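You operate a simulated robot arm through the tools that you are given. There is no shell and no other tool. Be economical: measure what you need, move in short steps, check, and stop when the job is done.

You are at the controls of a simulated robot arm. One attempt, no reset.

TASK
The WHEEL line is dead: test its fuse, bin it and fit a spare of the same amps.
Fine: switch the line off first and on again at the end; the tester is on and stays on.

Only the result counts: the job must be done as asked and must still hold three seconds after the hand-in. Knocking over, shifting, dropping, spilling or breaking anything else fails it.

THE ROBOT
A 6-joint arm with a two-finger parallel gripper, fixed in place. Base frame: the origin is at the foot of the arm, x ahead of it, y to its left, z up; the work surface is at about z = 0.724. Lengths are in m, angles in rad, forces in N, time in s.
With the tool pointing down near the work surface it reaches from about 0.26 to 0.74 m from the base axis. Its first joint turns from -1.152 to 1.152 rad. Payload 2.45 kg.
The tool frame sits at the grasp point between the pads (the TCP): z along the fingers, y along the line on which they close. The tips reach 0.024 m beyond it. The gripper opens to 0.068 m. The fingers are 0.017 m wide and 0.01 m thick; the gripper's body (0.04 by 0.07 m) begins 0.041 m behind the TCP.
Orientation is that of the tool frame in the base frame, as a unit quaternion [x, y, z, w]. With the fingers straight down and closing along the base's y, the tool's x points along the base's -x, its y along +y and its z along -z.

THE INTERFACE
- The arm moves only by the tool step_arm. Its argument "increments" is one flat list of numbers, 7 for each row, row after row: the turn, a rotation vector about the base's x, y, z in rad, then the shift along the base's x, y, z in m, then the finger opening in m, from 0 to 0.068. In form: [ax, ay, az, tx, ty, tz, hand, ax, ay, az, tx, ty, tz, hand, ...]. A call has 1 to 20 rows; each row is the pose to reach, as a shift and turn from the pose commanded when the call began. A row lasts 0.2 s, in which the tool goes at most 0.05 m and 0.15 rad; a call with a longer step from one row to the next is refused whole, and so is a gripper value outside its range. Where a pose cannot be reached the arm comes as near as it can. A force on the tool above 40 N (or 10 N above the force at the start of the call, whichever is more), or a blocked arm, ends the call early, and 0.2 s more pass. Each finger travels about 0.108 m/s and halts on what it meets, pressing with about 37 N; the grip force reading is that of the motor and also rises with nothing between the fingers. The clock runs only during rows and for 0.2 s after the last one: add rows that repeat a pose to give the fingers time. It gives the time, the measured TCP pose, the force on the tool (base axes), the opening and the grip force at its end, in the units of the frame above (readings bear some noise).
- Cameras (640 x 400 px; columns grow to the right, rows downward): "scene" is fixed at [0.1523, 0.4119, 1.445]; the picture's right is [-0.83, -0.55, 0.00], its down [-0.41, 0.62, -0.67] and it looks along [0.37, -0.56, -0.74] (base axes); focal length 338 px, centre (320, 200). "wrist" rides on the gripper at [0.084, 0.011, -0.075] in the tool frame; the picture's right is [-0.13, 0.99, 0.00], its down [-0.60, -0.08, -0.79] and it looks along [-0.79, -0.10, 0.61] (tool axes); focal length 251 px, centre (320, 200). There is no depth. A picture from a camera that has moved, and an enlarged one, comes with that camera's place and axes in the base frame and with its lens.
- snapshot(camera): a new picture of that camera. No time passes.
- inspect(camera, box): a new picture of the part [left, top, right, bottom] of that camera's present view, enlarged. No time passes.
- close_job(): hands the job in; it is judged then, once.

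Work in short steps. Places have to be worked out from the pictures, the camera data and where the tool is seen: move nearer, look again, correct. Check each grasp and each placing, and mend what went wrong. You have 120 turns and 84 pictures in all, those below and enlarged ones among them. Open the gripper and draw the arm clear of the work before you hand the job in, unless the task says otherwise; then end with one line.

The tools are called after "Call:" by a JSON object that holds its "method" and its "body". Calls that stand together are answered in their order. step_arm: Moves the arm, as the interface text tells. Its arguments: {"type":"object","properties":{"increments":{"type":"array","items":{"type":"number"}}},"required":["increments"]} The other tools are called the same way: snapshot (camera) takes a picture; inspect (camera, box) takes an enlarged picture of a part of a camera's view; close_job () hands the job in.

At the start:

```text
clock: 0.0
tcp_pos: [0.4133, -0.1698, 1.0246]
orientation: [0.0, 1.0, 0.0, 0.0]
ft_force: [-0.4, 0.4, 0.9]
grip_width: 0.0679
grasp_force: 0.0
```

scene: 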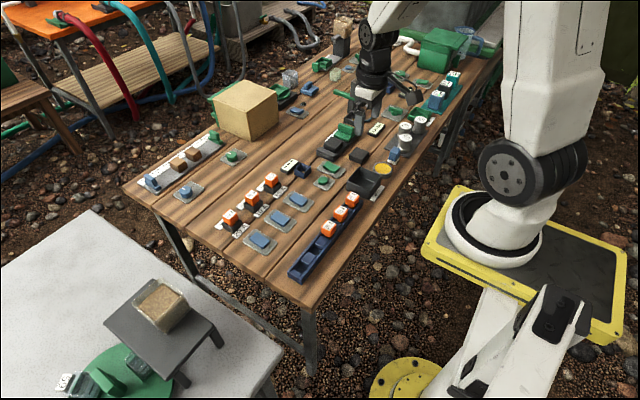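
wrist: 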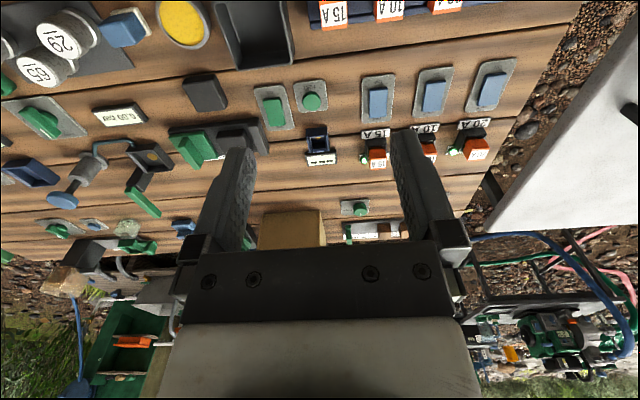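

The bench has many devices. I'll enlarge parts of both views to identify the lines, switches, spares, tester and bin.

Call:
{"method": "inspect", "body": {"camera": "scene", "box": [200, 140, 400, 290]}}

Call:
{"method": "inspect", "body": {"camera": "wrist", "box": [300, 0, 540, 170]}}

Call:
{"method": "inspect", "body": {"camera": "wrist", "box": [0, 0, 300, 240]}}

Call:
{"method": "inspect", "body": {"camera": "scene", "box": [280, 30, 500, 190]}}

```text
2.67 times, centred on (300, 215) of scene
camera zoom: at [0.1523, 0.4119, 1.445], right [-0.83, -0.55, 0.0], down [-0.41, 0.62, -0.67], along [0.37, -0.56, -0.74], focal length 901 px, centre (373, 160)
```

zoom: 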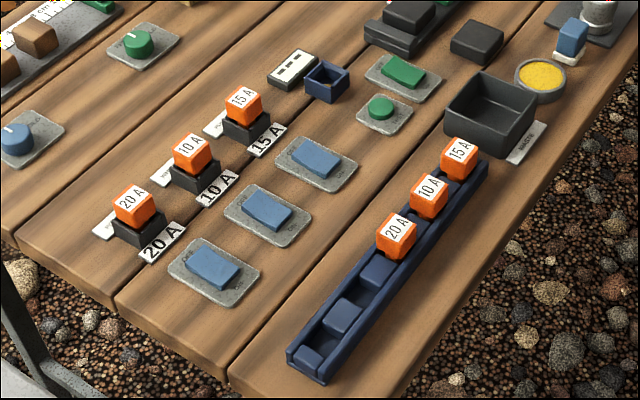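

```text
2.35 times, centred on (420, 85) of wrist
camera zoom: at [0.3314, -0.1571, 1.1], right [0.13, 0.99, 0.0], down [0.6, -0.08, 0.79], along [0.79, -0.1, -0.61], focal length 592 px, centre (85, 471)
```

zoom: 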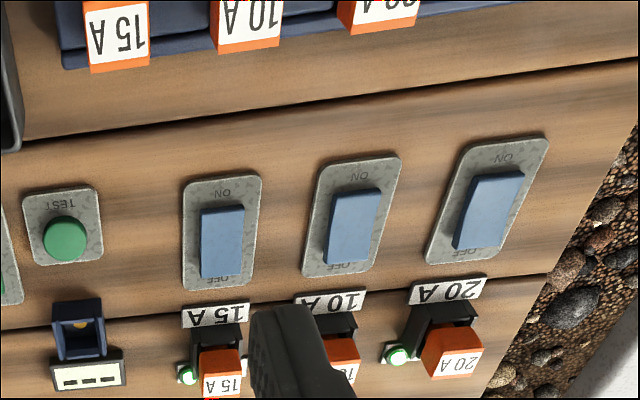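

```text
1.67 times, centred on (150, 120) of wrist
camera zoom: at [0.3314, -0.1571, 1.1], right [0.13, 0.99, 0.0], down [0.6, -0.08, 0.79], along [0.79, -0.1, -0.61], focal length 419 px, centre (603, 333)
```

zoom: 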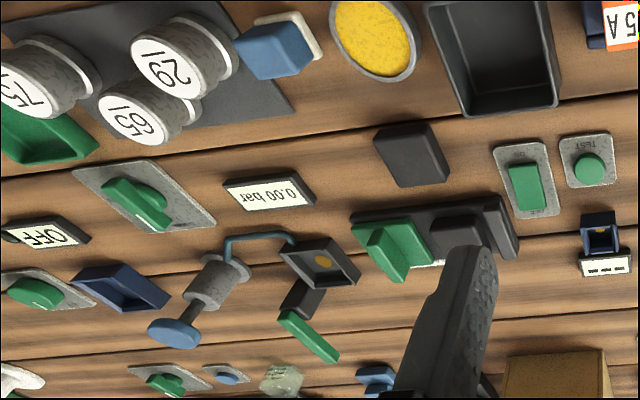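

```text
2.50 times, centred on (390, 110) of scene
camera zoom: at [0.1523, 0.4119, 1.445], right [-0.83, -0.55, 0.0], down [-0.41, 0.62, -0.67], along [0.37, -0.56, -0.74], focal length 845 px, centre (145, 425)
```

zoom: 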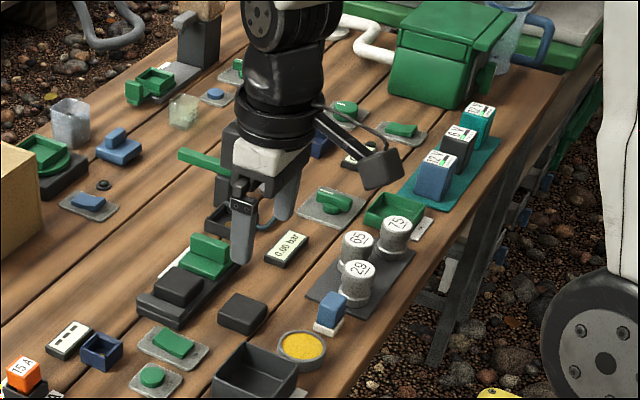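

The layout is roughly axis-aligned: fuses at x≈0.65, switches at x≈0.56 and spares at x≈0.43. Next I read the line names, lamps and labels.

Call:
{"method": "inspect", "body": {"camera": "scene", "box": [210, 165, 300, 245]}}

Call:
{"method": "inspect", "body": {"camera": "scene", "box": [275, 145, 415, 225]}}

Call:
{"method": "inspect", "body": {"camera": "wrist", "box": [350, 110, 510, 180]}}

```text
5.00 times, centred on (255, 205) of scene
camera zoom: at [0.1523, 0.4119, 1.445], right [-0.83, -0.55, 0.0], down [-0.41, 0.62, -0.67], along [0.37, -0.56, -0.74], focal length 1690 px, centre (645, 175)
```

zoom: 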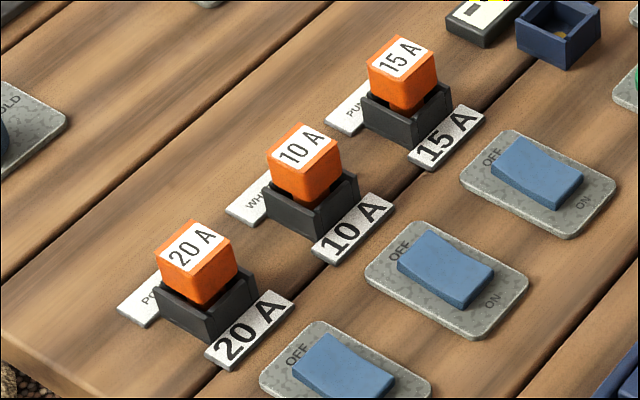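

```text
4.57 times, centred on (345, 185) of scene
camera zoom: at [0.1523, 0.4119, 1.445], right [-0.83, -0.55, 0.0], down [-0.41, 0.62, -0.67], along [0.37, -0.56, -0.74], focal length 1545 px, centre (206, 269)
```

zoom: 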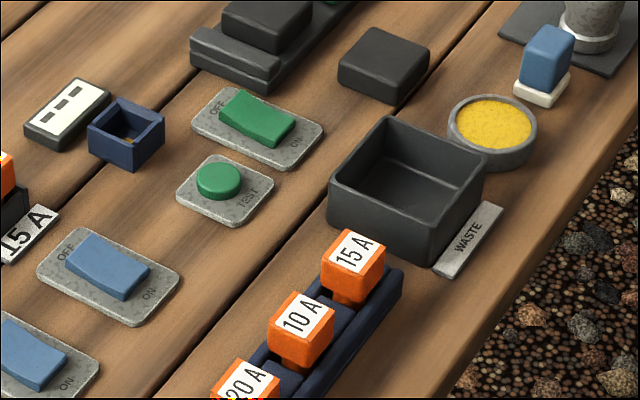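

```text
4.00 times, centred on (430, 145) of wrist
camera zoom: at [0.3314, -0.1571, 1.1], right [0.13, 0.99, 0.0], down [0.6, -0.08, 0.79], along [0.79, -0.1, -0.61], focal length 1006 px, centre (-120, 420)
```

zoom: 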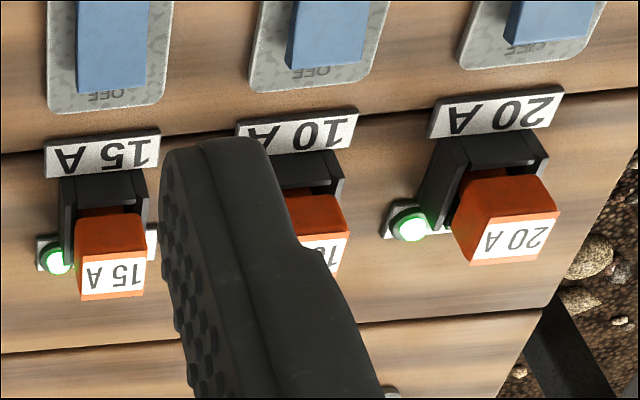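

WHEEL is the middle 10 A line; its lamp is hidden from here. I move closer above it for a clear look.

Call:
{"method": "step_arm", "body": {"increments": [0, 0, 0, 0.018, 0.027, -0.02, 0.068, 0, 0, 0, 0.036, 0.054, -0.04, 0.068, 0, 0, 0, 0.054, 0.081, -0.06, 0.068, 0, 0, 0, 0.072, 0.108, -0.08, 0.068, 0, 0, 0, 0.09, 0.135, -0.1, 0.068, 0, 0, 0, 0.107, 0.16, -0.125, 0.068]}}

Call:
{"method": "snapshot", "body": {"camera": "wrist"}}

```text
clock: 1.4
tcp_pos: [0.5221, -0.0086, 0.8962]
orientation: [0.0, 1.0, 0.0, 0.0]
ft_force: [0.1, -0.2, -0.8]
grip_width: 0.0679
grasp_force: 0.2
```

```text
74 pictures are left
camera wrist: at [0.4393, 0.003, 0.9739], right [0.13, 0.99, 0.0], down [0.6, -0.08, 0.79], along [0.79, -0.1, -0.61], focal length 251 px, centre (320, 200)
```

wrist: 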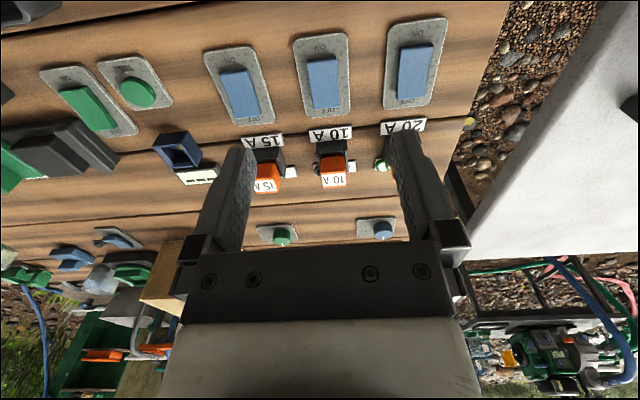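

Call:
{"method": "inspect", "body": {"camera": "wrist", "box": [240, 20, 400, 200]}}

Call:
{"method": "inspect", "body": {"camera": "wrist", "box": [40, 40, 240, 200]}}

```text
2.22 times, centred on (320, 110) of wrist
camera zoom: at [0.4393, 0.003, 0.9739], right [0.13, 0.99, 0.0], down [0.6, -0.08, 0.79], along [0.79, -0.1, -0.61], focal length 559 px, centre (320, 400)
```

zoom: 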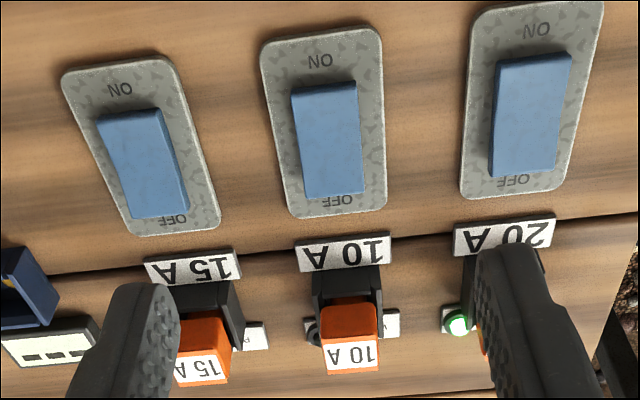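

```text
2.50 times, centred on (140, 120) of wrist
camera zoom: at [0.4393, 0.003, 0.9739], right [0.13, 0.99, 0.0], down [0.6, -0.08, 0.79], along [0.79, -0.1, -0.61], focal length 629 px, centre (770, 400)
```

zoom: 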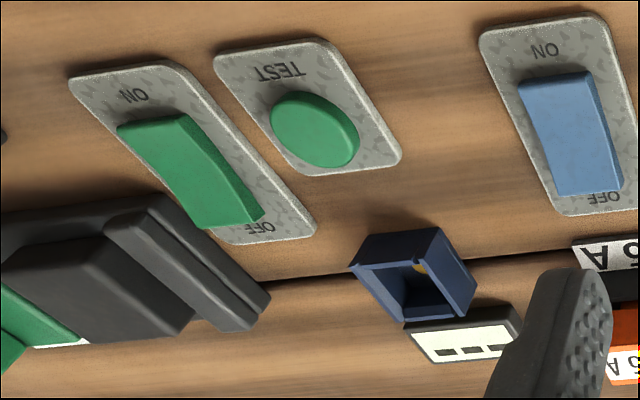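

The WHEEL lamp is dark, and its rocker spans x≈0.542–0.583 at y≈-0.009 with OFF on the far side. I close the fingers and move above the OFF end.

Call:
{"method": "step_arm", "body": {"increments": [0, 0, 0, 0.02, 0, -0.02, 0.03, 0, 0, 0, 0.04, 0, -0.04, 0, 0, 0, 0, 0.054, 0, -0.07, 0, 0, 0, 0, 0.054, 0, -0.1, 0, 0, 0, 0, 0.054, 0, -0.1, 0]}}

Call:
{"method": "snapshot", "body": {"camera": "wrist"}}

Call:
{"method": "inspect", "body": {"camera": "scene", "box": [210, 165, 330, 245]}}

```text
clock: 2.6
tcp_pos: [0.5761, -0.0099, 0.7985]
orientation: [0.0, 1.0, 0.0, 0.0]
ft_force: [0.0, -0.6, -0.2]
grip_width: 0.0
grasp_force: 23.3
```

```text
71 pictures are left
camera wrist: at [0.4936, 0.0022, 0.8745], right [0.13, 0.99, 0.0], down [0.6, -0.08, 0.79], along [0.79, -0.1, -0.61], focal length 251 px, centre (320, 200)
```

wrist: 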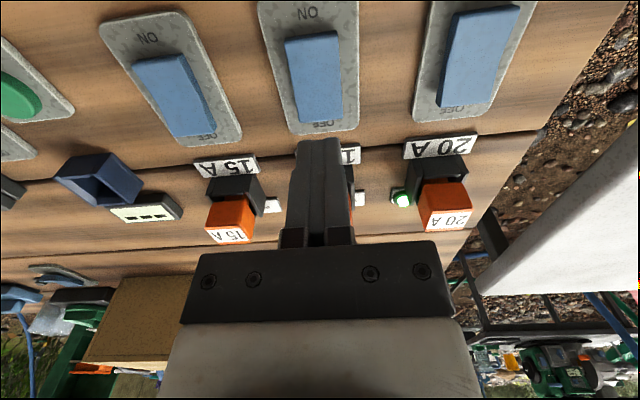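

```text
5.00 times, centred on (270, 205) of scene
camera zoom: at [0.1523, 0.4119, 1.445], right [-0.83, -0.55, 0.0], down [-0.41, 0.62, -0.67], along [0.37, -0.56, -0.74], focal length 1690 px, centre (570, 175)
```

zoom: 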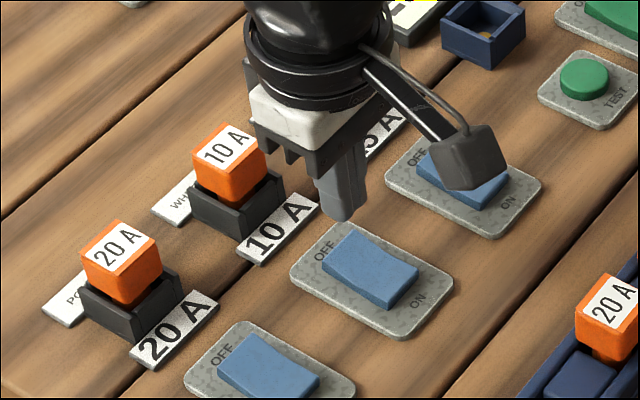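

The tip is about 30 mm above the OFF end and aligned in y. I press down gradually.

Call:
{"method": "step_arm", "body": {"increments": [0, 0, 0, 0.001, 0.001, -0.01, 0, 0, 0, 0, 0.001, 0.001, -0.018, 0, 0, 0, 0, 0.001, 0.001, -0.024, 0, 0, 0, 0, 0.001, 0.001, -0.028, 0, 0, 0, 0, 0.001, 0.001, -0.032, 0]}}

Call:
{"method": "inspect", "body": {"camera": "wrist", "box": [220, 0, 420, 150]}}

```text
clock: 3.8
tcp_pos: [0.5771, -0.0074, 0.7669]
orientation: [0.0, 1.0, 0.0, 0.0]
ft_force: [-0.5, -0.1, -0.1]
grip_width: 0.0
grasp_force: 23.1
```

```text
2.67 times, centred on (320, 75) of wrist
camera zoom: at [0.4939, 0.0041, 0.8431], right [0.13, 0.99, 0.0], down [0.6, -0.08, 0.79], along [0.79, -0.1, -0.61], focal length 670 px, centre (320, 533)
```

zoom: 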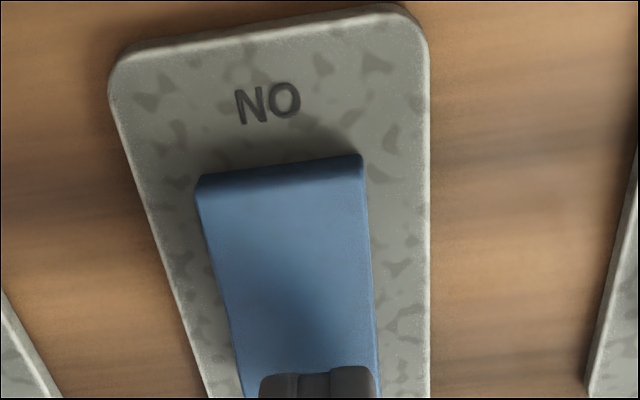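

No contact yet, with the tip at z≈0.743. I continue down in small steps.

Call:
{"method": "step_arm", "body": {"increments": [0, 0, 0, 0, -0.001, -0.003, 0, 0, 0, 0, 0, -0.001, -0.006, 0, 0, 0, 0, 0, -0.001, -0.008, 0, 0, 0, 0, 0, -0.001, -0.01, 0]}}

Call:
{"method": "inspect", "body": {"camera": "wrist", "box": [220, 0, 420, 150]}}

```text
clock: 4.9
tcp_pos: [0.5774, -0.0076, 0.76]
orientation: [0.0, 1.0, 0.0, 0.001]
ft_force: [-1.1, 0.8, 5.3]
grip_width: 0.0
grasp_force: 23.8
stopped in row 4: the force on the tool passed its limit (the readings are from after the stop); the commanded pose is now the measured one
```

```text
2.67 times, centred on (320, 75) of wrist
camera zoom: at [0.4947, 0.003, 0.8358], right [0.13, 0.99, 0.0], down [0.6, -0.08, 0.79], along [0.79, -0.1, -0.61], focal length 670 px, centre (320, 533)
```

zoom: 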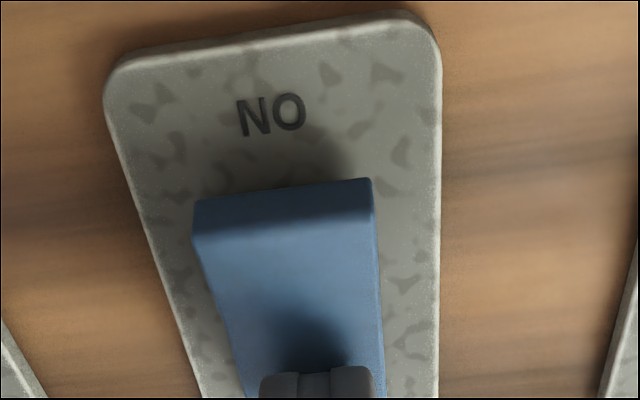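

The ON end has risen, so the rocker has flipped to OFF. I retract, open, and look at the switch and fuse.

Call:
{"method": "step_arm", "body": {"increments": [0, 0, 0, 0, 0, 0.03, 0, 0, 0, 0, 0, 0, 0.07, 0, 0, 0, 0, 0, 0, 0.1, 0.03, 0, 0, 0, 0, 0, 0.11, 0.06, 0, 0, 0, 0, 0, 0.11, 0.06]}}

Call:
{"method": "inspect", "body": {"camera": "wrist", "box": [200, 0, 440, 200]}}

Call:
{"method": "inspect", "body": {"camera": "scene", "box": [210, 165, 330, 245]}}

```text
clock: 6.1
tcp_pos: [0.5778, -0.0081, 0.8691]
orientation: [0.0, 1.0, 0.0, 0.001]
ft_force: [0.6, 0.2, 0.3]
grip_width: 0.0602
grasp_force: 0.0
```

```text
2.00 times, centred on (320, 100) of wrist
camera zoom: at [0.4949, 0.0031, 0.9457], right [0.13, 0.99, 0.0], down [0.6, -0.08, 0.79], along [0.79, -0.1, -0.61], focal length 503 px, centre (320, 400)
```

zoom: 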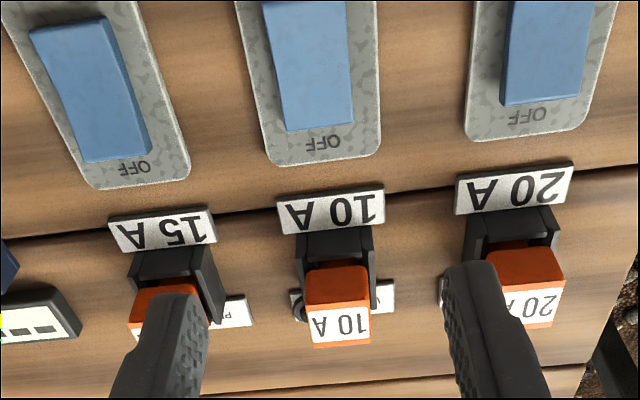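

```text
5.00 times, centred on (270, 205) of scene
camera zoom: at [0.1523, 0.4119, 1.445], right [-0.83, -0.55, 0.0], down [-0.41, 0.62, -0.67], along [0.37, -0.56, -0.74], focal length 1690 px, centre (570, 175)
```

zoom: 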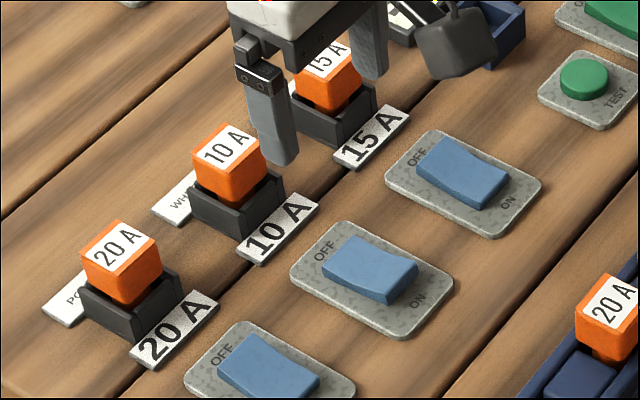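

The WHEEL switch is now OFF, matching the opposite tilt. I estimate the fuse at x≈0.653, y≈-0.008 with its top at z≈0.778, and move above it.

Call:
{"method": "step_arm", "body": {"increments": [0, 0, 0, 0.025, 0, -0.01, 0.055, 0, 0, 0, 0.05, 0, -0.02, 0.055, 0, 0, 0, 0.075, 0, -0.04, 0.055, 0, 0, 0, 0.075, 0, -0.04, 0.055]}}

Call:
{"method": "inspect", "body": {"camera": "wrist", "box": [200, 50, 440, 200]}}

Call:
{"method": "inspect", "body": {"camera": "scene", "box": [200, 150, 300, 230]}}

```text
clock: 7.1
tcp_pos: [0.6527, -0.0082, 0.8287]
orientation: [0.0, 1.0, 0.0, 0.0]
ft_force: [-0.1, 0.3, 0.5]
grip_width: 0.055
grasp_force: 0.1
```

```text
2.67 times, centred on (320, 125) of wrist
camera zoom: at [0.5699, 0.0032, 0.9054], right [0.13, 0.99, 0.0], down [0.6, -0.08, 0.79], along [0.79, -0.1, -0.61], focal length 670 px, centre (320, 400)
```

zoom: 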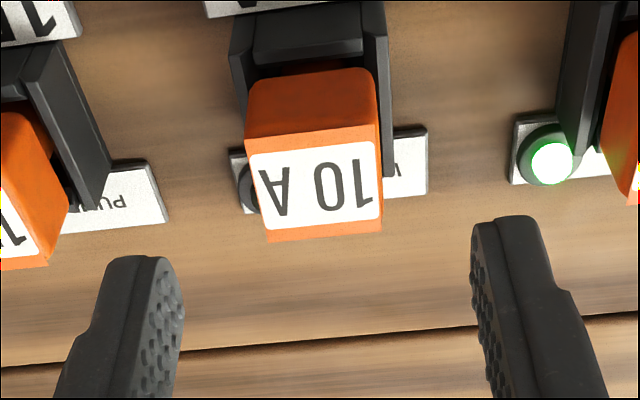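

```text
5.00 times, centred on (250, 190) of scene
camera zoom: at [0.1523, 0.4119, 1.445], right [-0.83, -0.55, 0.0], down [-0.41, 0.62, -0.67], along [0.37, -0.56, -0.74], focal length 1690 px, centre (670, 250)
```

zoom: 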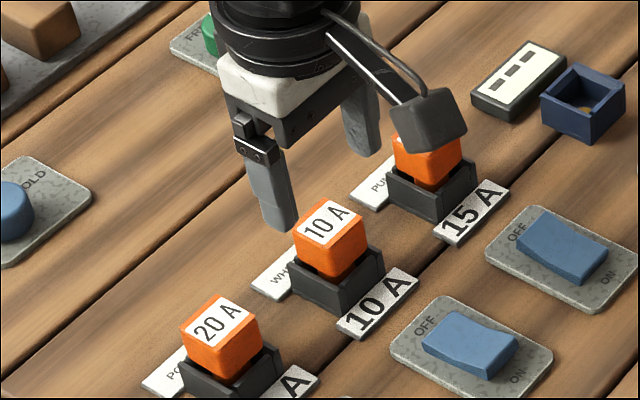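

Fuse centre is around x≈0.655, y≈-0.009. I lower the open fingers so they flank it, which lets me check the alignment at the same height.

Call:
{"method": "step_arm", "body": {"increments": [0, 0, 0, 0.001, -0.001, -0.02, 0.055, 0, 0, 0, 0.002, -0.001, -0.044, 0.055, 0, 0, 0, 0.002, -0.001, -0.044, 0.055]}}

Call:
{"method": "inspect", "body": {"camera": "wrist", "box": [200, 50, 440, 200]}}

Call:
{"method": "inspect", "body": {"camera": "scene", "box": [220, 160, 300, 220]}}

```text
clock: 7.9
tcp_pos: [0.656, -0.0092, 0.7853]
orientation: [0.0, 1.0, 0.0, 0.0]
ft_force: [0.1, -0.4, 0.1]
grip_width: 0.0549
grasp_force: 0.1
```

```text
2.67 times, centred on (320, 125) of wrist
camera zoom: at [0.5724, 0.0026, 0.8614], right [0.13, 0.99, 0.0], down [0.6, -0.08, 0.79], along [0.79, -0.1, -0.61], focal length 670 px, centre (320, 400)
```

zoom: 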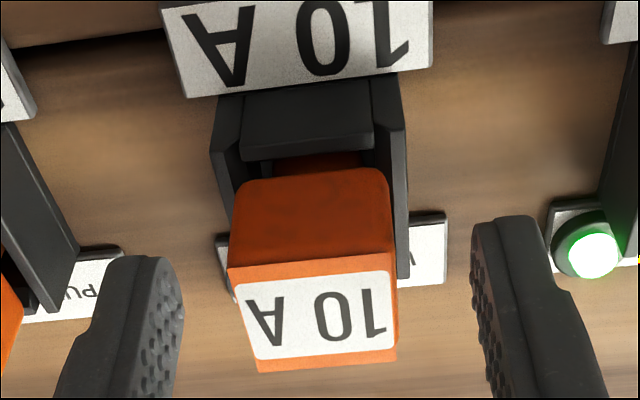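

```text
6.67 times, centred on (260, 190) of scene
camera zoom: at [0.1523, 0.4119, 1.445], right [-0.83, -0.55, 0.0], down [-0.41, 0.62, -0.67], along [0.37, -0.56, -0.74], focal length 2253 px, centre (720, 267)
```

zoom: 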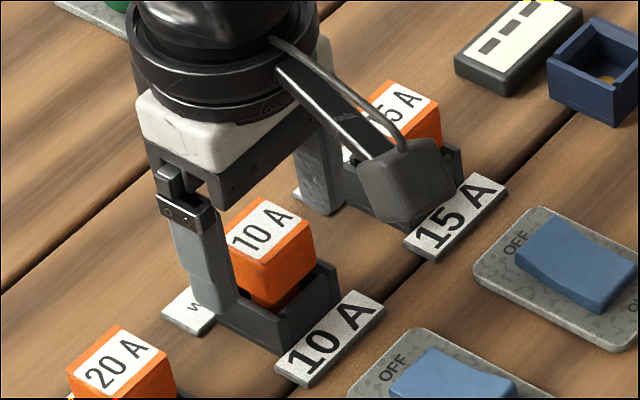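

The fuse sits centred between the fingers, about 27 mm wide. I lower 5 mm and close.

Call:
{"method": "step_arm", "body": {"increments": [0, 0, 0, 0.001, 0.0005, -0.005, 0.055, 0, 0, 0, 0.001, 0.0005, -0.005, 0.03, 0, 0, 0, 0.001, 0.0005, -0.005, 0.0, 0, 0, 0, 0.001, 0.0005, -0.005, 0.0]}}

Call:
{"method": "inspect", "body": {"camera": "wrist", "box": [200, 50, 440, 200]}}

```text
clock: 8.9
tcp_pos: [0.6556, -0.0083, 0.7807]
orientation: [0.0, 1.0, 0.0, 0.0]
ft_force: [-0.2, -0.2, -0.4]
grip_width: 0.0285
grasp_force: 36.6
```

```text
2.67 times, centred on (320, 125) of wrist
camera zoom: at [0.573, 0.003, 0.8566], right [0.13, 0.99, 0.0], down [0.6, -0.08, 0.79], along [0.79, -0.1, -0.61], focal length 670 px, centre (320, 400)
```

zoom: 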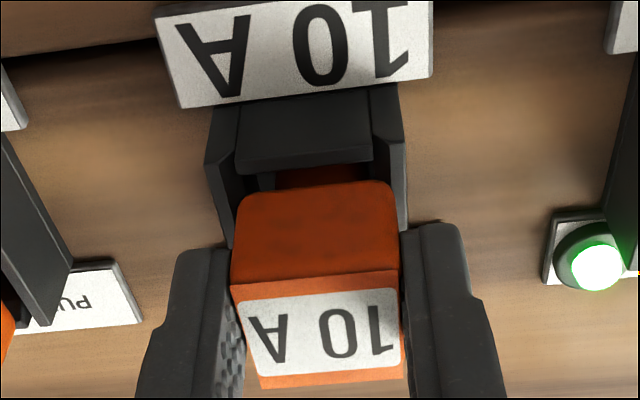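

The fuse is held at 28.5 mm. I lift straight up.

Call:
{"method": "step_arm", "body": {"increments": [0, 0, 0, 0, 0, 0.01, 0, 0, 0, 0, 0, 0, 0.03, 0, 0, 0, 0, 0, 0, 0.06, 0, 0, 0, 0, 0, 0, 0.09, 0]}}

Call:
{"method": "snapshot", "body": {"camera": "wrist"}}

Call:
{"method": "inspect", "body": {"camera": "scene", "box": [200, 110, 340, 210]}}

```text
clock: 9.9
tcp_pos: [0.6549, -0.0083, 0.8711]
orientation: [-0.001, 1.0, 0.0, 0.0]
ft_force: [-0.1, 0.0, -0.8]
grip_width: 0.0286
grasp_force: 37.3
```

```text
60 pictures are left
camera wrist: at [0.5728, 0.0032, 0.9468], right [0.13, 0.99, 0.0], down [0.6, -0.08, 0.79], along [0.79, -0.1, -0.61], focal length 251 px, centre (320, 200)
```

wrist: 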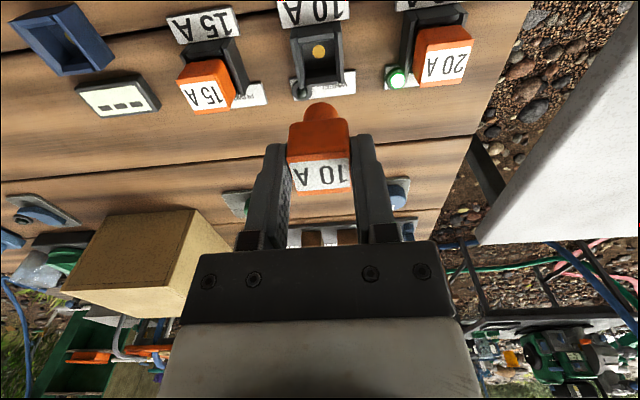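

```text
4.00 times, centred on (270, 160) of scene
camera zoom: at [0.1523, 0.4119, 1.445], right [-0.83, -0.55, 0.0], down [-0.41, 0.62, -0.67], along [0.37, -0.56, -0.74], focal length 1352 px, centre (520, 360)
```

zoom: 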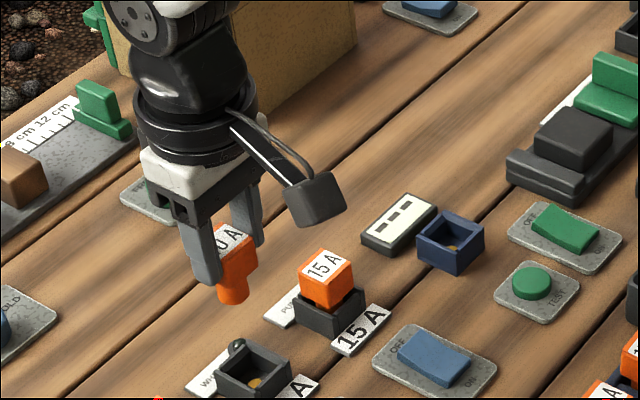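

The plug with its stem is out, and the WHEEL lamp is dark. From scene differences the tester socket is about (-0.033, -0.19) from the WHEEL holder, so I move above it at height.

Call:
{"method": "step_arm", "body": {"increments": [0, 0, 0, -0.006, -0.038, 0, 0, 0, 0, 0, -0.013, -0.076, 0, 0, 0, 0, 0, -0.02, -0.114, 0, 0, 0, 0, 0, -0.026, -0.152, 0, 0, 0, 0, 0, -0.033, -0.19, 0, 0, 0, 0, 0, -0.033, -0.19, 0, 0]}}

Call:
{"method": "snapshot", "body": {"camera": "wrist"}}

Call:
{"method": "inspect", "body": {"camera": "scene", "box": [250, 110, 370, 200]}}

```text
clock: 11.3
tcp_pos: [0.6226, -0.2004, 0.8694]
orientation: [0.0, 1.0, 0.001, 0.0]
ft_force: [0.2, 0.5, -1.0]
grip_width: 0.0284
grasp_force: 36.9
```

```text
58 pictures are left
camera wrist: at [0.5401, -0.1877, 0.9457], right [0.13, 0.99, 0.0], down [0.6, -0.08, 0.79], along [0.79, -0.1, -0.61], focal length 251 px, centre (320, 200)
```

wrist: 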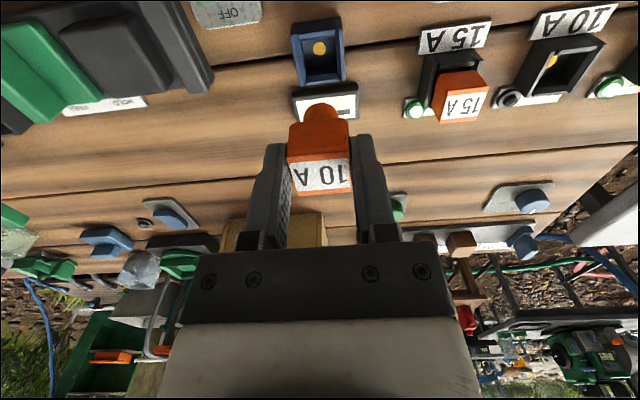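

```text
4.44 times, centred on (310, 155) of scene
camera zoom: at [0.1523, 0.4118, 1.445], right [-0.83, -0.55, 0.0], down [-0.41, 0.62, -0.67], along [0.37, -0.56, -0.74], focal length 1502 px, centre (364, 400)
```

zoom: 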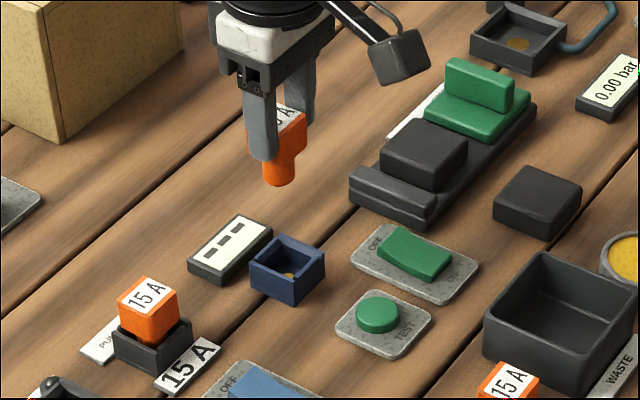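

The tester contact appears at nearly the same pixel as the WHEEL contact did after the straight lift, so alignment is within about 2 mm. One zoom to refine.

Call:
{"method": "inspect", "body": {"camera": "wrist", "box": [260, 0, 380, 200]}}

```text
2.00 times, centred on (320, 100) of wrist
camera zoom: at [0.5401, -0.1877, 0.9457], right [0.13, 0.99, 0.0], down [0.6, -0.08, 0.79], along [0.79, -0.1, -0.61], focal length 503 px, centre (320, 400)
```

zoom: 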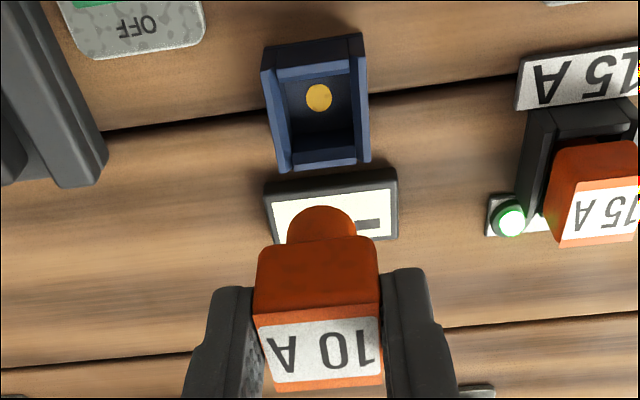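

Good: I shift x by -1 mm and descend partway.

Call:
{"method": "step_arm", "body": {"increments": [0, 0, 0, -0.001, 0, -0.02, 0, 0, 0, 0, -0.001, 0, -0.04, 0, 0, 0, 0, -0.001, 0, -0.052, 0, 0, 0, 0, -0.001, 0, -0.052, 0]}}

Call:
{"method": "inspect", "body": {"camera": "wrist", "box": [240, 0, 400, 200]}}

Call:
{"method": "inspect", "body": {"camera": "scene", "box": [270, 120, 350, 180]}}

```text
clock: 12.3
tcp_pos: [0.6216, -0.1985, 0.8177]
orientation: [0.001, 1.0, 0.001, 0.001]
ft_force: [0.2, -0.3, -1.3]
grip_width: 0.0287
grasp_force: 36.7
```

```text
2.00 times, centred on (320, 100) of wrist
camera zoom: at [0.5387, -0.1875, 0.8945], right [0.13, 0.99, 0.0], down [0.6, -0.08, 0.79], along [0.79, -0.1, -0.61], focal length 503 px, centre (320, 400)
```

zoom: 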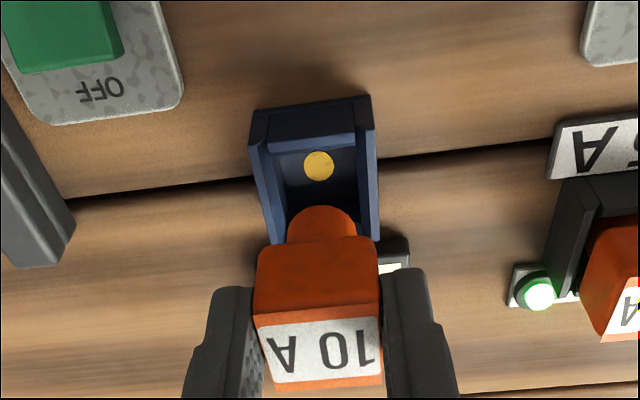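

```text
6.67 times, centred on (310, 150) of scene
camera zoom: at [0.1523, 0.4119, 1.445], right [-0.83, -0.55, 0.0], down [-0.41, 0.62, -0.67], along [0.37, -0.56, -0.74], focal length 2253 px, centre (387, 533)
```

zoom: 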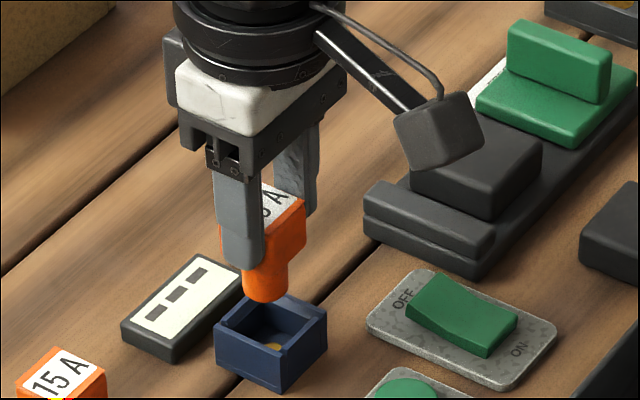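

Alignment looks right with perhaps 1 mm residual toward -x. I correct that and insert slowly with the force watch.

Call:
{"method": "step_arm", "body": {"increments": [0, 0, 0, -0.001, -0.0005, -0.008, 0, 0, 0, 0, -0.001, -0.0005, -0.014, 0, 0, 0, 0, -0.001, -0.0005, -0.02, 0, 0, 0, 0, -0.001, -0.0005, -0.025, 0]}}

Call:
{"method": "inspect", "body": {"camera": "wrist", "box": [240, 0, 400, 200]}}

Call:
{"method": "inspect", "body": {"camera": "scene", "box": [270, 120, 350, 180]}}

```text
clock: 13.3
tcp_pos: [0.6208, -0.1997, 0.793]
orientation: [0.0, 1.0, 0.0, 0.0]
ft_force: [-0.2, 0.2, -0.8]
grip_width: 0.0287
grasp_force: 37.1
```

```text
2.00 times, centred on (320, 100) of wrist
camera zoom: at [0.5377, -0.1881, 0.8692], right [0.13, 0.99, 0.0], down [0.6, -0.08, 0.79], along [0.79, -0.1, -0.61], focal length 503 px, centre (320, 400)
```

zoom: 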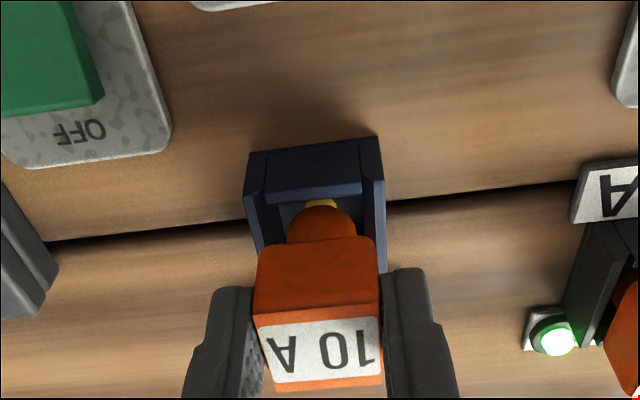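

```text
6.67 times, centred on (310, 150) of scene
camera zoom: at [0.1523, 0.4119, 1.445], right [-0.83, -0.55, 0.0], down [-0.41, 0.62, -0.67], along [0.37, -0.56, -0.74], focal length 2253 px, centre (387, 533)
```

zoom: 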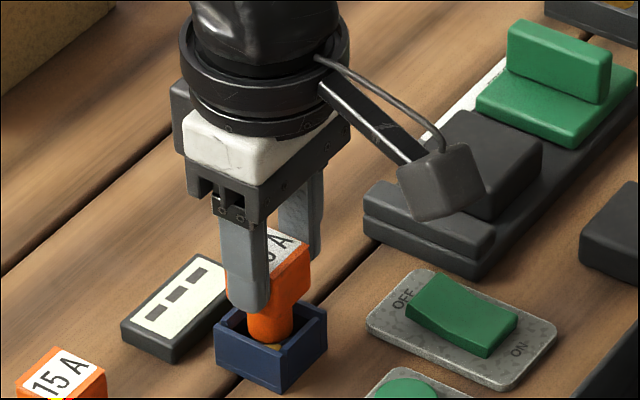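

The stem is inside the box and well centred. I continue down to the seated height.

Call:
{"method": "step_arm", "body": {"increments": [0, 0, 0, 0, 0, -0.004, 0, 0, 0, 0, 0, 0, -0.008, 0, 0, 0, 0, 0, 0, -0.012, 0, 0, 0, 0, 0, 0, -0.013, 0]}}

Call:
{"method": "inspect", "body": {"camera": "wrist", "box": [200, 50, 440, 200]}}

Call:
{"method": "inspect", "body": {"camera": "scene", "box": [270, 120, 350, 180]}}

```text
clock: 14.3
tcp_pos: [0.6208, -0.2002, 0.7802]
orientation: [0.0, 1.0, 0.0, 0.002]
ft_force: [-0.6, -1.4, 0.8]
grip_width: 0.0284
grasp_force: 36.3
```

```text
2.67 times, centred on (320, 125) of wrist
camera zoom: at [0.5377, -0.1881, 0.8566], right [0.13, 0.99, 0.0], down [0.6, -0.08, 0.79], along [0.79, -0.1, -0.61], focal length 670 px, centre (320, 400)
```

zoom: 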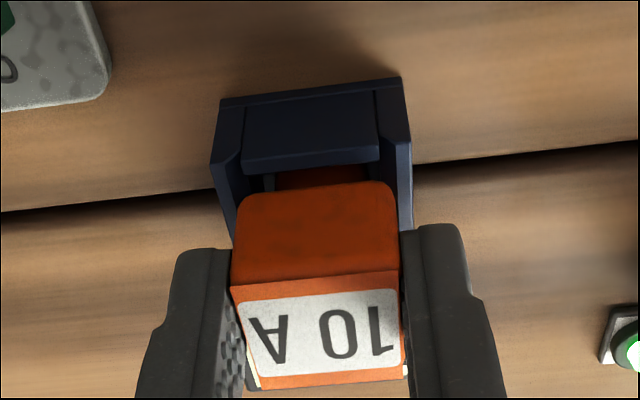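

```text
6.67 times, centred on (310, 150) of scene
camera zoom: at [0.1522, 0.4119, 1.445], right [-0.83, -0.55, 0.0], down [-0.41, 0.62, -0.67], along [0.37, -0.56, -0.74], focal length 2253 px, centre (387, 533)
```

zoom: 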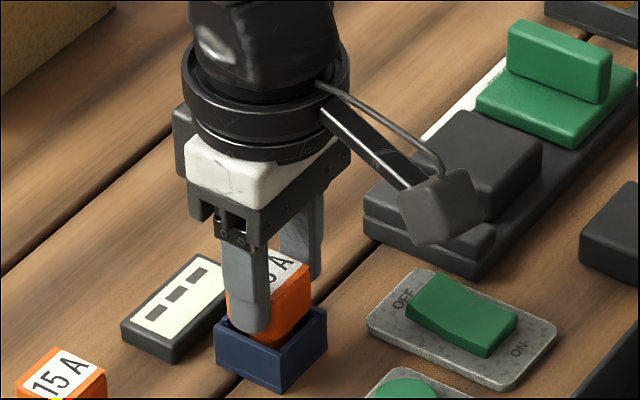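

It matches the picture at the WHEEL holder, so it looks seated. I nudge down to confirm contact, then open and rise.

Call:
{"method": "step_arm", "body": {"increments": [0, 0, 0, -0.0005, 0, -0.002, 0, 0, 0, 0, -0.0005, 0, -0.003, 0, 0, 0, 0, -0.0005, 0, -0.003, 0]}}

```text
clock: 15.1
tcp_pos: [0.6208, -0.2012, 0.7799]
orientation: [0.0, 1.0, -0.001, 0.002]
ft_force: [-7.7, 1.7, 32.1]
grip_width: 0.0288
grasp_force: 36.8
```

Firm contact at 32 N: the fuse is seated. I release and rise.

Call:
{"method": "step_arm", "body": {"increments": [0, 0, 0, 0, 0, 0.003, 0, 0, 0, 0, 0, 0, 0.003, 0.05, 0, 0, 0, 0, 0, 0.003, 0.05, 0, 0, 0, 0, 0, 0.03, 0.05, 0, 0, 0, 0, 0, 0.07, 0.05]}}

Call:
{"method": "snapshot", "body": {"camera": "wrist"}}

Call:
{"method": "inspect", "body": {"camera": "scene", "box": [270, 120, 370, 200]}}

```text
clock: 16.3
tcp_pos: [0.6203, -0.2001, 0.8475]
orientation: [-0.001, 1.0, 0.0, 0.0]
ft_force: [0.3, 1.9, 0.5]
grip_width: 0.0499
grasp_force: 0.1
```

```text
49 pictures are left
camera wrist: at [0.5371, -0.1883, 0.9238], right [0.13, 0.99, 0.0], down [0.6, -0.08, 0.79], along [0.79, -0.1, -0.61], focal length 251 px, centre (320, 200)
```

wrist: 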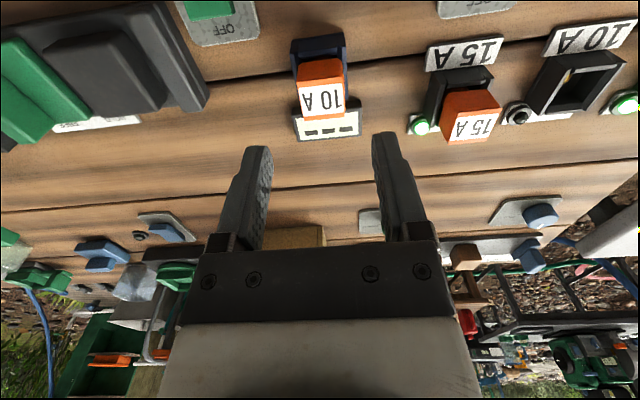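

```text
5.00 times, centred on (320, 160) of scene
camera zoom: at [0.1523, 0.4119, 1.445], right [-0.83, -0.55, 0.0], down [-0.41, 0.62, -0.67], along [0.37, -0.56, -0.74], focal length 1690 px, centre (320, 400)
```

zoom: 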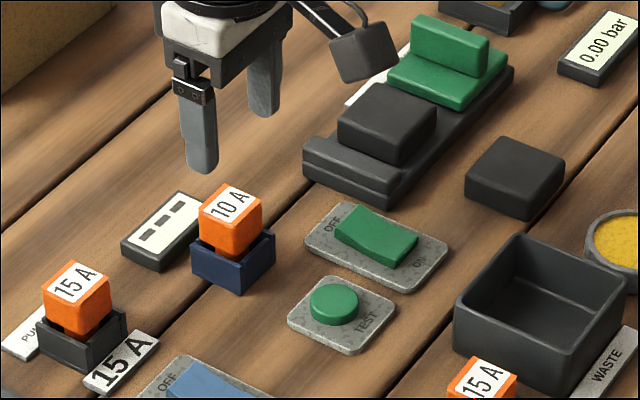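

The tester holds the fuse. The TEST button is at about (0.543, -0.190), so I close the fingers and move above it.

Call:
{"method": "step_arm", "body": {"increments": [0, 0, 0, -0.03, 0.004, 0, 0.02, 0, 0, 0, -0.06, 0.008, -0.02, 0, 0, 0, 0, -0.077, 0.01, -0.045, 0, 0, 0, 0, -0.077, 0.01, -0.045, 0]}}

Call:
{"method": "snapshot", "body": {"camera": "wrist"}}

Call:
{"method": "inspect", "body": {"camera": "scene", "box": [280, 130, 380, 210]}}

```text
clock: 17.3
tcp_pos: [0.5423, -0.1898, 0.8021]
orientation: [0.001, 1.0, 0.0, 0.001]
ft_force: [0.5, 0.6, 0.2]
grip_width: 0.0003
grasp_force: 23.6
```

```text
47 pictures are left
camera wrist: at [0.4596, -0.1787, 0.8788], right [0.13, 0.99, 0.0], down [0.6, -0.08, 0.79], along [0.79, -0.1, -0.61], focal length 251 px, centre (320, 200)
```

wrist: 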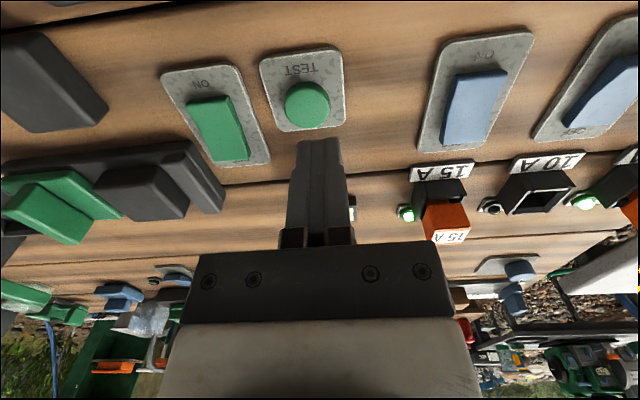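

```text
5.00 times, centred on (330, 170) of scene
camera zoom: at [0.1523, 0.4119, 1.445], right [-0.83, -0.55, 0.0], down [-0.41, 0.62, -0.67], along [0.37, -0.56, -0.74], focal length 1690 px, centre (270, 350)
```

zoom: 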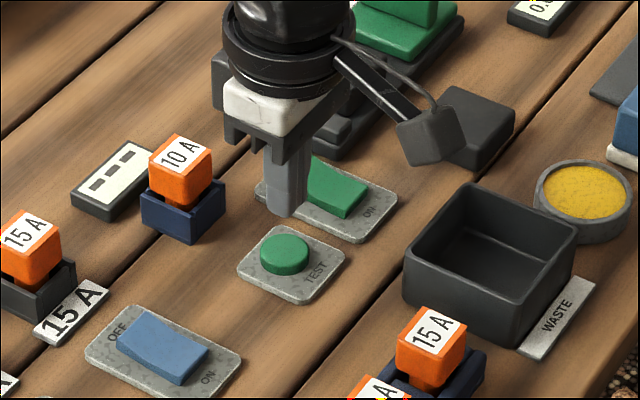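

The button reads slightly toward -y, so I shift 4 mm and press down gently.

Call:
{"method": "step_arm", "body": {"increments": [0, 0, 0, 0, -0.004, -0.015, 0, 0, 0, 0, 0, -0.004, -0.028, 0, 0, 0, 0, 0, -0.004, -0.034, 0, 0, 0, 0, 0, -0.004, -0.038, 0, 0, 0, 0, 0, -0.004, -0.042, 0]}}

Call:
{"method": "inspect", "body": {"camera": "scene", "box": [280, 130, 380, 210]}}

```text
clock: 18.5
tcp_pos: [0.5428, -0.1939, 0.7599]
orientation: [0.001, 1.0, 0.0, -0.001]
ft_force: [-0.1, 1.1, 0.2]
grip_width: 0.0
grasp_force: 23.4
```

```text
5.00 times, centred on (330, 170) of scene
camera zoom: at [0.1523, 0.4119, 1.445], right [-0.83, -0.55, 0.0], down [-0.41, 0.62, -0.67], along [0.37, -0.56, -0.74], focal length 1690 px, centre (270, 350)
```

zoom: 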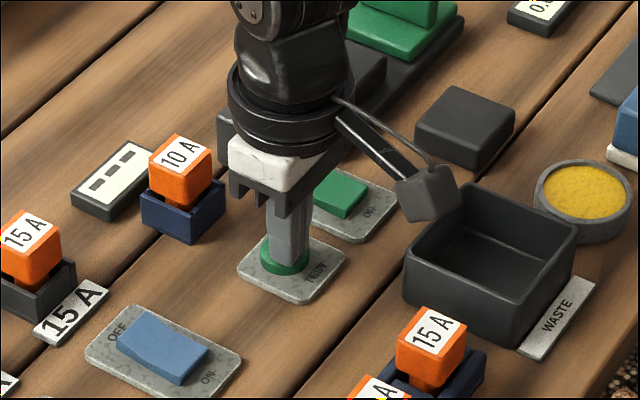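

The tip is centred on the button but not pressing yet (tip z≈0.736). I press further.

Call:
{"method": "step_arm", "body": {"increments": [0, 0, 0, 0, 0, -0.003, 0, 0, 0, 0, 0, 0, -0.006, 0, 0, 0, 0, 0, 0, -0.006, 0]}}

Call:
{"method": "inspect", "body": {"camera": "scene", "box": [280, 130, 380, 210]}}

```text
clock: 19.3
tcp_pos: [0.5434, -0.193, 0.7542]
orientation: [-0.001, 1.0, 0.0, 0.001]
ft_force: [-1.3, -0.2, 1.9]
grip_width: 0.0001
grasp_force: 23.1
```

```text
5.00 times, centred on (330, 170) of scene
camera zoom: at [0.1522, 0.4119, 1.445], right [-0.83, -0.55, 0.0], down [-0.41, 0.62, -0.67], along [0.37, -0.56, -0.74], focal length 1690 px, centre (270, 350)
```

zoom: 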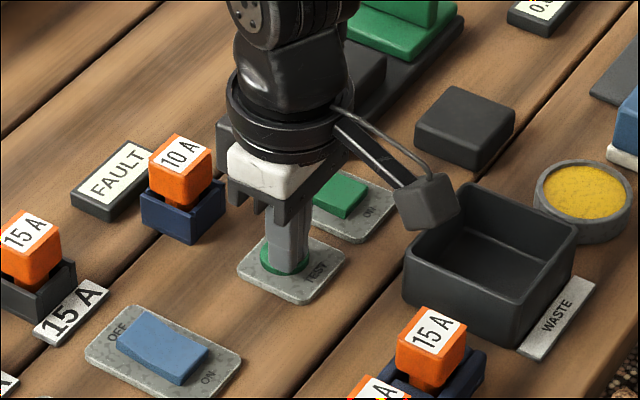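

The tester reads FAULT. I rise and go back above the fuse, open.

Call:
{"method": "step_arm", "body": {"increments": [0, 0, 0, 0, 0, 0.03, 0, 0, 0, 0, 0, 0, 0.07, 0, 0, 0, 0, 0.02, -0.002, 0.09, 0.03, 0, 0, 0, 0.05, -0.005, 0.09, 0.055, 0, 0, 0, 0.078, -0.007, 0.09, 0.055, 0, 0, 0, 0.078, -0.007, 0.09, 0.055]}}

Call:
{"method": "inspect", "body": {"camera": "wrist", "box": [200, 0, 440, 200]}}

```text
clock: 20.7
tcp_pos: [0.6214, -0.2017, 0.8443]
orientation: [0.0, 1.0, 0.0, 0.0]
ft_force: [0.1, 0.4, -0.1]
grip_width: 0.0547
grasp_force: 0.0
```

```text
2.00 times, centred on (320, 100) of wrist
camera zoom: at [0.5381, -0.1893, 0.9204], right [0.13, 0.99, 0.0], down [0.6, -0.08, 0.79], along [0.79, -0.1, -0.61], focal length 503 px, centre (320, 400)
```

zoom: 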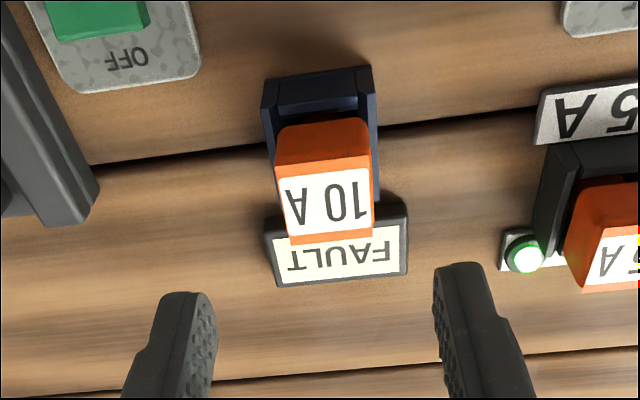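

Aligned; I descend, grip and lift the fuse.

Call:
{"method": "step_arm", "body": {"increments": [0, 0, 0, 0, 0.001, -0.03, 0.055, 0, 0, 0, 0, 0.001, -0.062, 0.055, 0, 0, 0, 0, 0.001, -0.062, 0.02, 0, 0, 0, 0, 0.001, -0.062, 0, 0, 0, 0, 0, 0.001, -0.062, 0, 0, 0, 0, 0, 0.001, -0.05, 0, 0, 0, 0, 0, 0.001, -0.02, 0, 0, 0, 0, 0, 0.001, 0.03, 0]}}

Call:
{"method": "snapshot", "body": {"camera": "wrist"}}

Call:
{"method": "snapshot", "body": {"camera": "scene"}}

```text
clock: 22.5
tcp_pos: [0.6214, -0.1999, 0.8744]
orientation: [0.0, 1.0, 0.0, 0.0]
ft_force: [-0.3, -0.1, -0.1]
grip_width: 0.0287
grasp_force: 37.4
```

```text
42 pictures are left
camera wrist: at [0.5371, -0.1875, 0.9513], right [0.13, 0.99, 0.0], down [0.6, -0.08, 0.79], along [0.79, -0.1, -0.61], focal length 251 px, centre (320, 200)
```

wrist: 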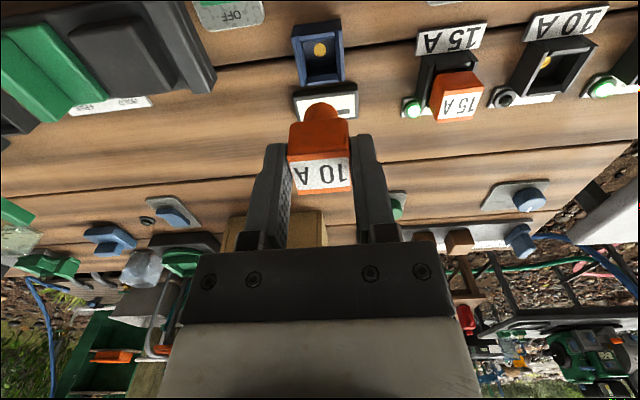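

```text
41 pictures are left
```

scene: 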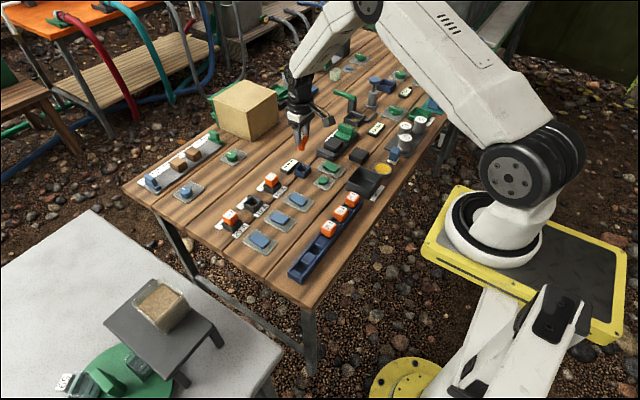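

The faulty fuse is held. The waste box is around (0.435, -0.24), so I move above it at height and look.

Call:
{"method": "step_arm", "body": {"increments": [0, 0, 0, -0.04, -0.008, 0, 0, 0, 0, 0, -0.08, -0.016, 0, 0, 0, 0, 0, -0.12, -0.024, 0, 0, 0, 0, 0, -0.155, -0.032, 0, 0, 0, 0, 0, -0.186, -0.04, 0, 0, 0, 0, 0, -0.186, -0.04, 0, 0]}}

Call:
{"method": "snapshot", "body": {"camera": "wrist"}}

Call:
{"method": "inspect", "body": {"camera": "scene", "box": [320, 130, 420, 220]}}

```text
clock: 23.9
tcp_pos: [0.4329, -0.2404, 0.875]
orientation: [0.0, 1.0, 0.0, 0.001]
ft_force: [-0.8, -0.2, 0.4]
grip_width: 0.0284
grasp_force: 37.0
```

```text
40 pictures are left
camera wrist: at [0.3509, -0.2286, 0.9507], right [0.13, 0.99, 0.0], down [0.6, -0.08, 0.79], along [0.79, -0.1, -0.61], focal length 251 px, centre (320, 200)
```

wrist: 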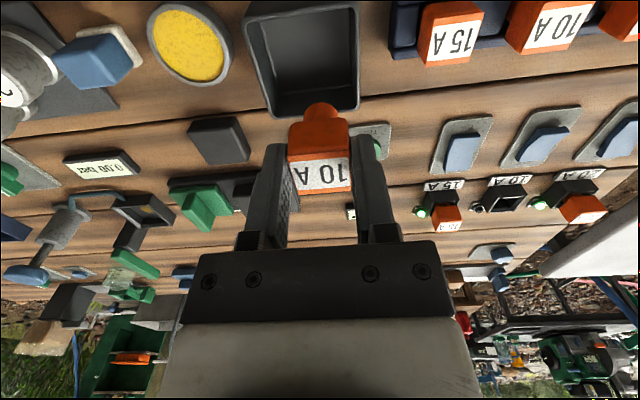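

```text
4.44 times, centred on (370, 175) of scene
camera zoom: at [0.1523, 0.4119, 1.445], right [-0.83, -0.55, 0.0], down [-0.41, 0.62, -0.67], along [0.37, -0.56, -0.74], focal length 1502 px, centre (98, 311)
```

zoom: 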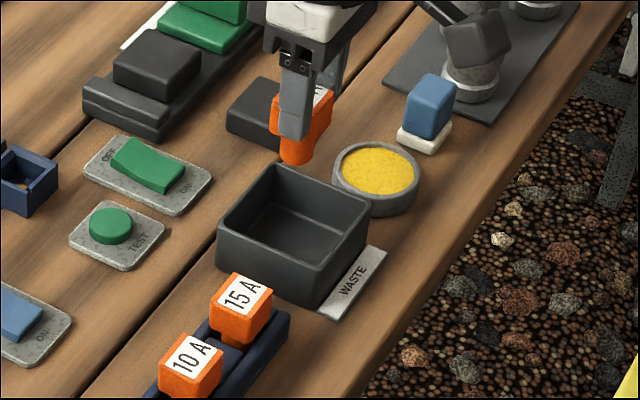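

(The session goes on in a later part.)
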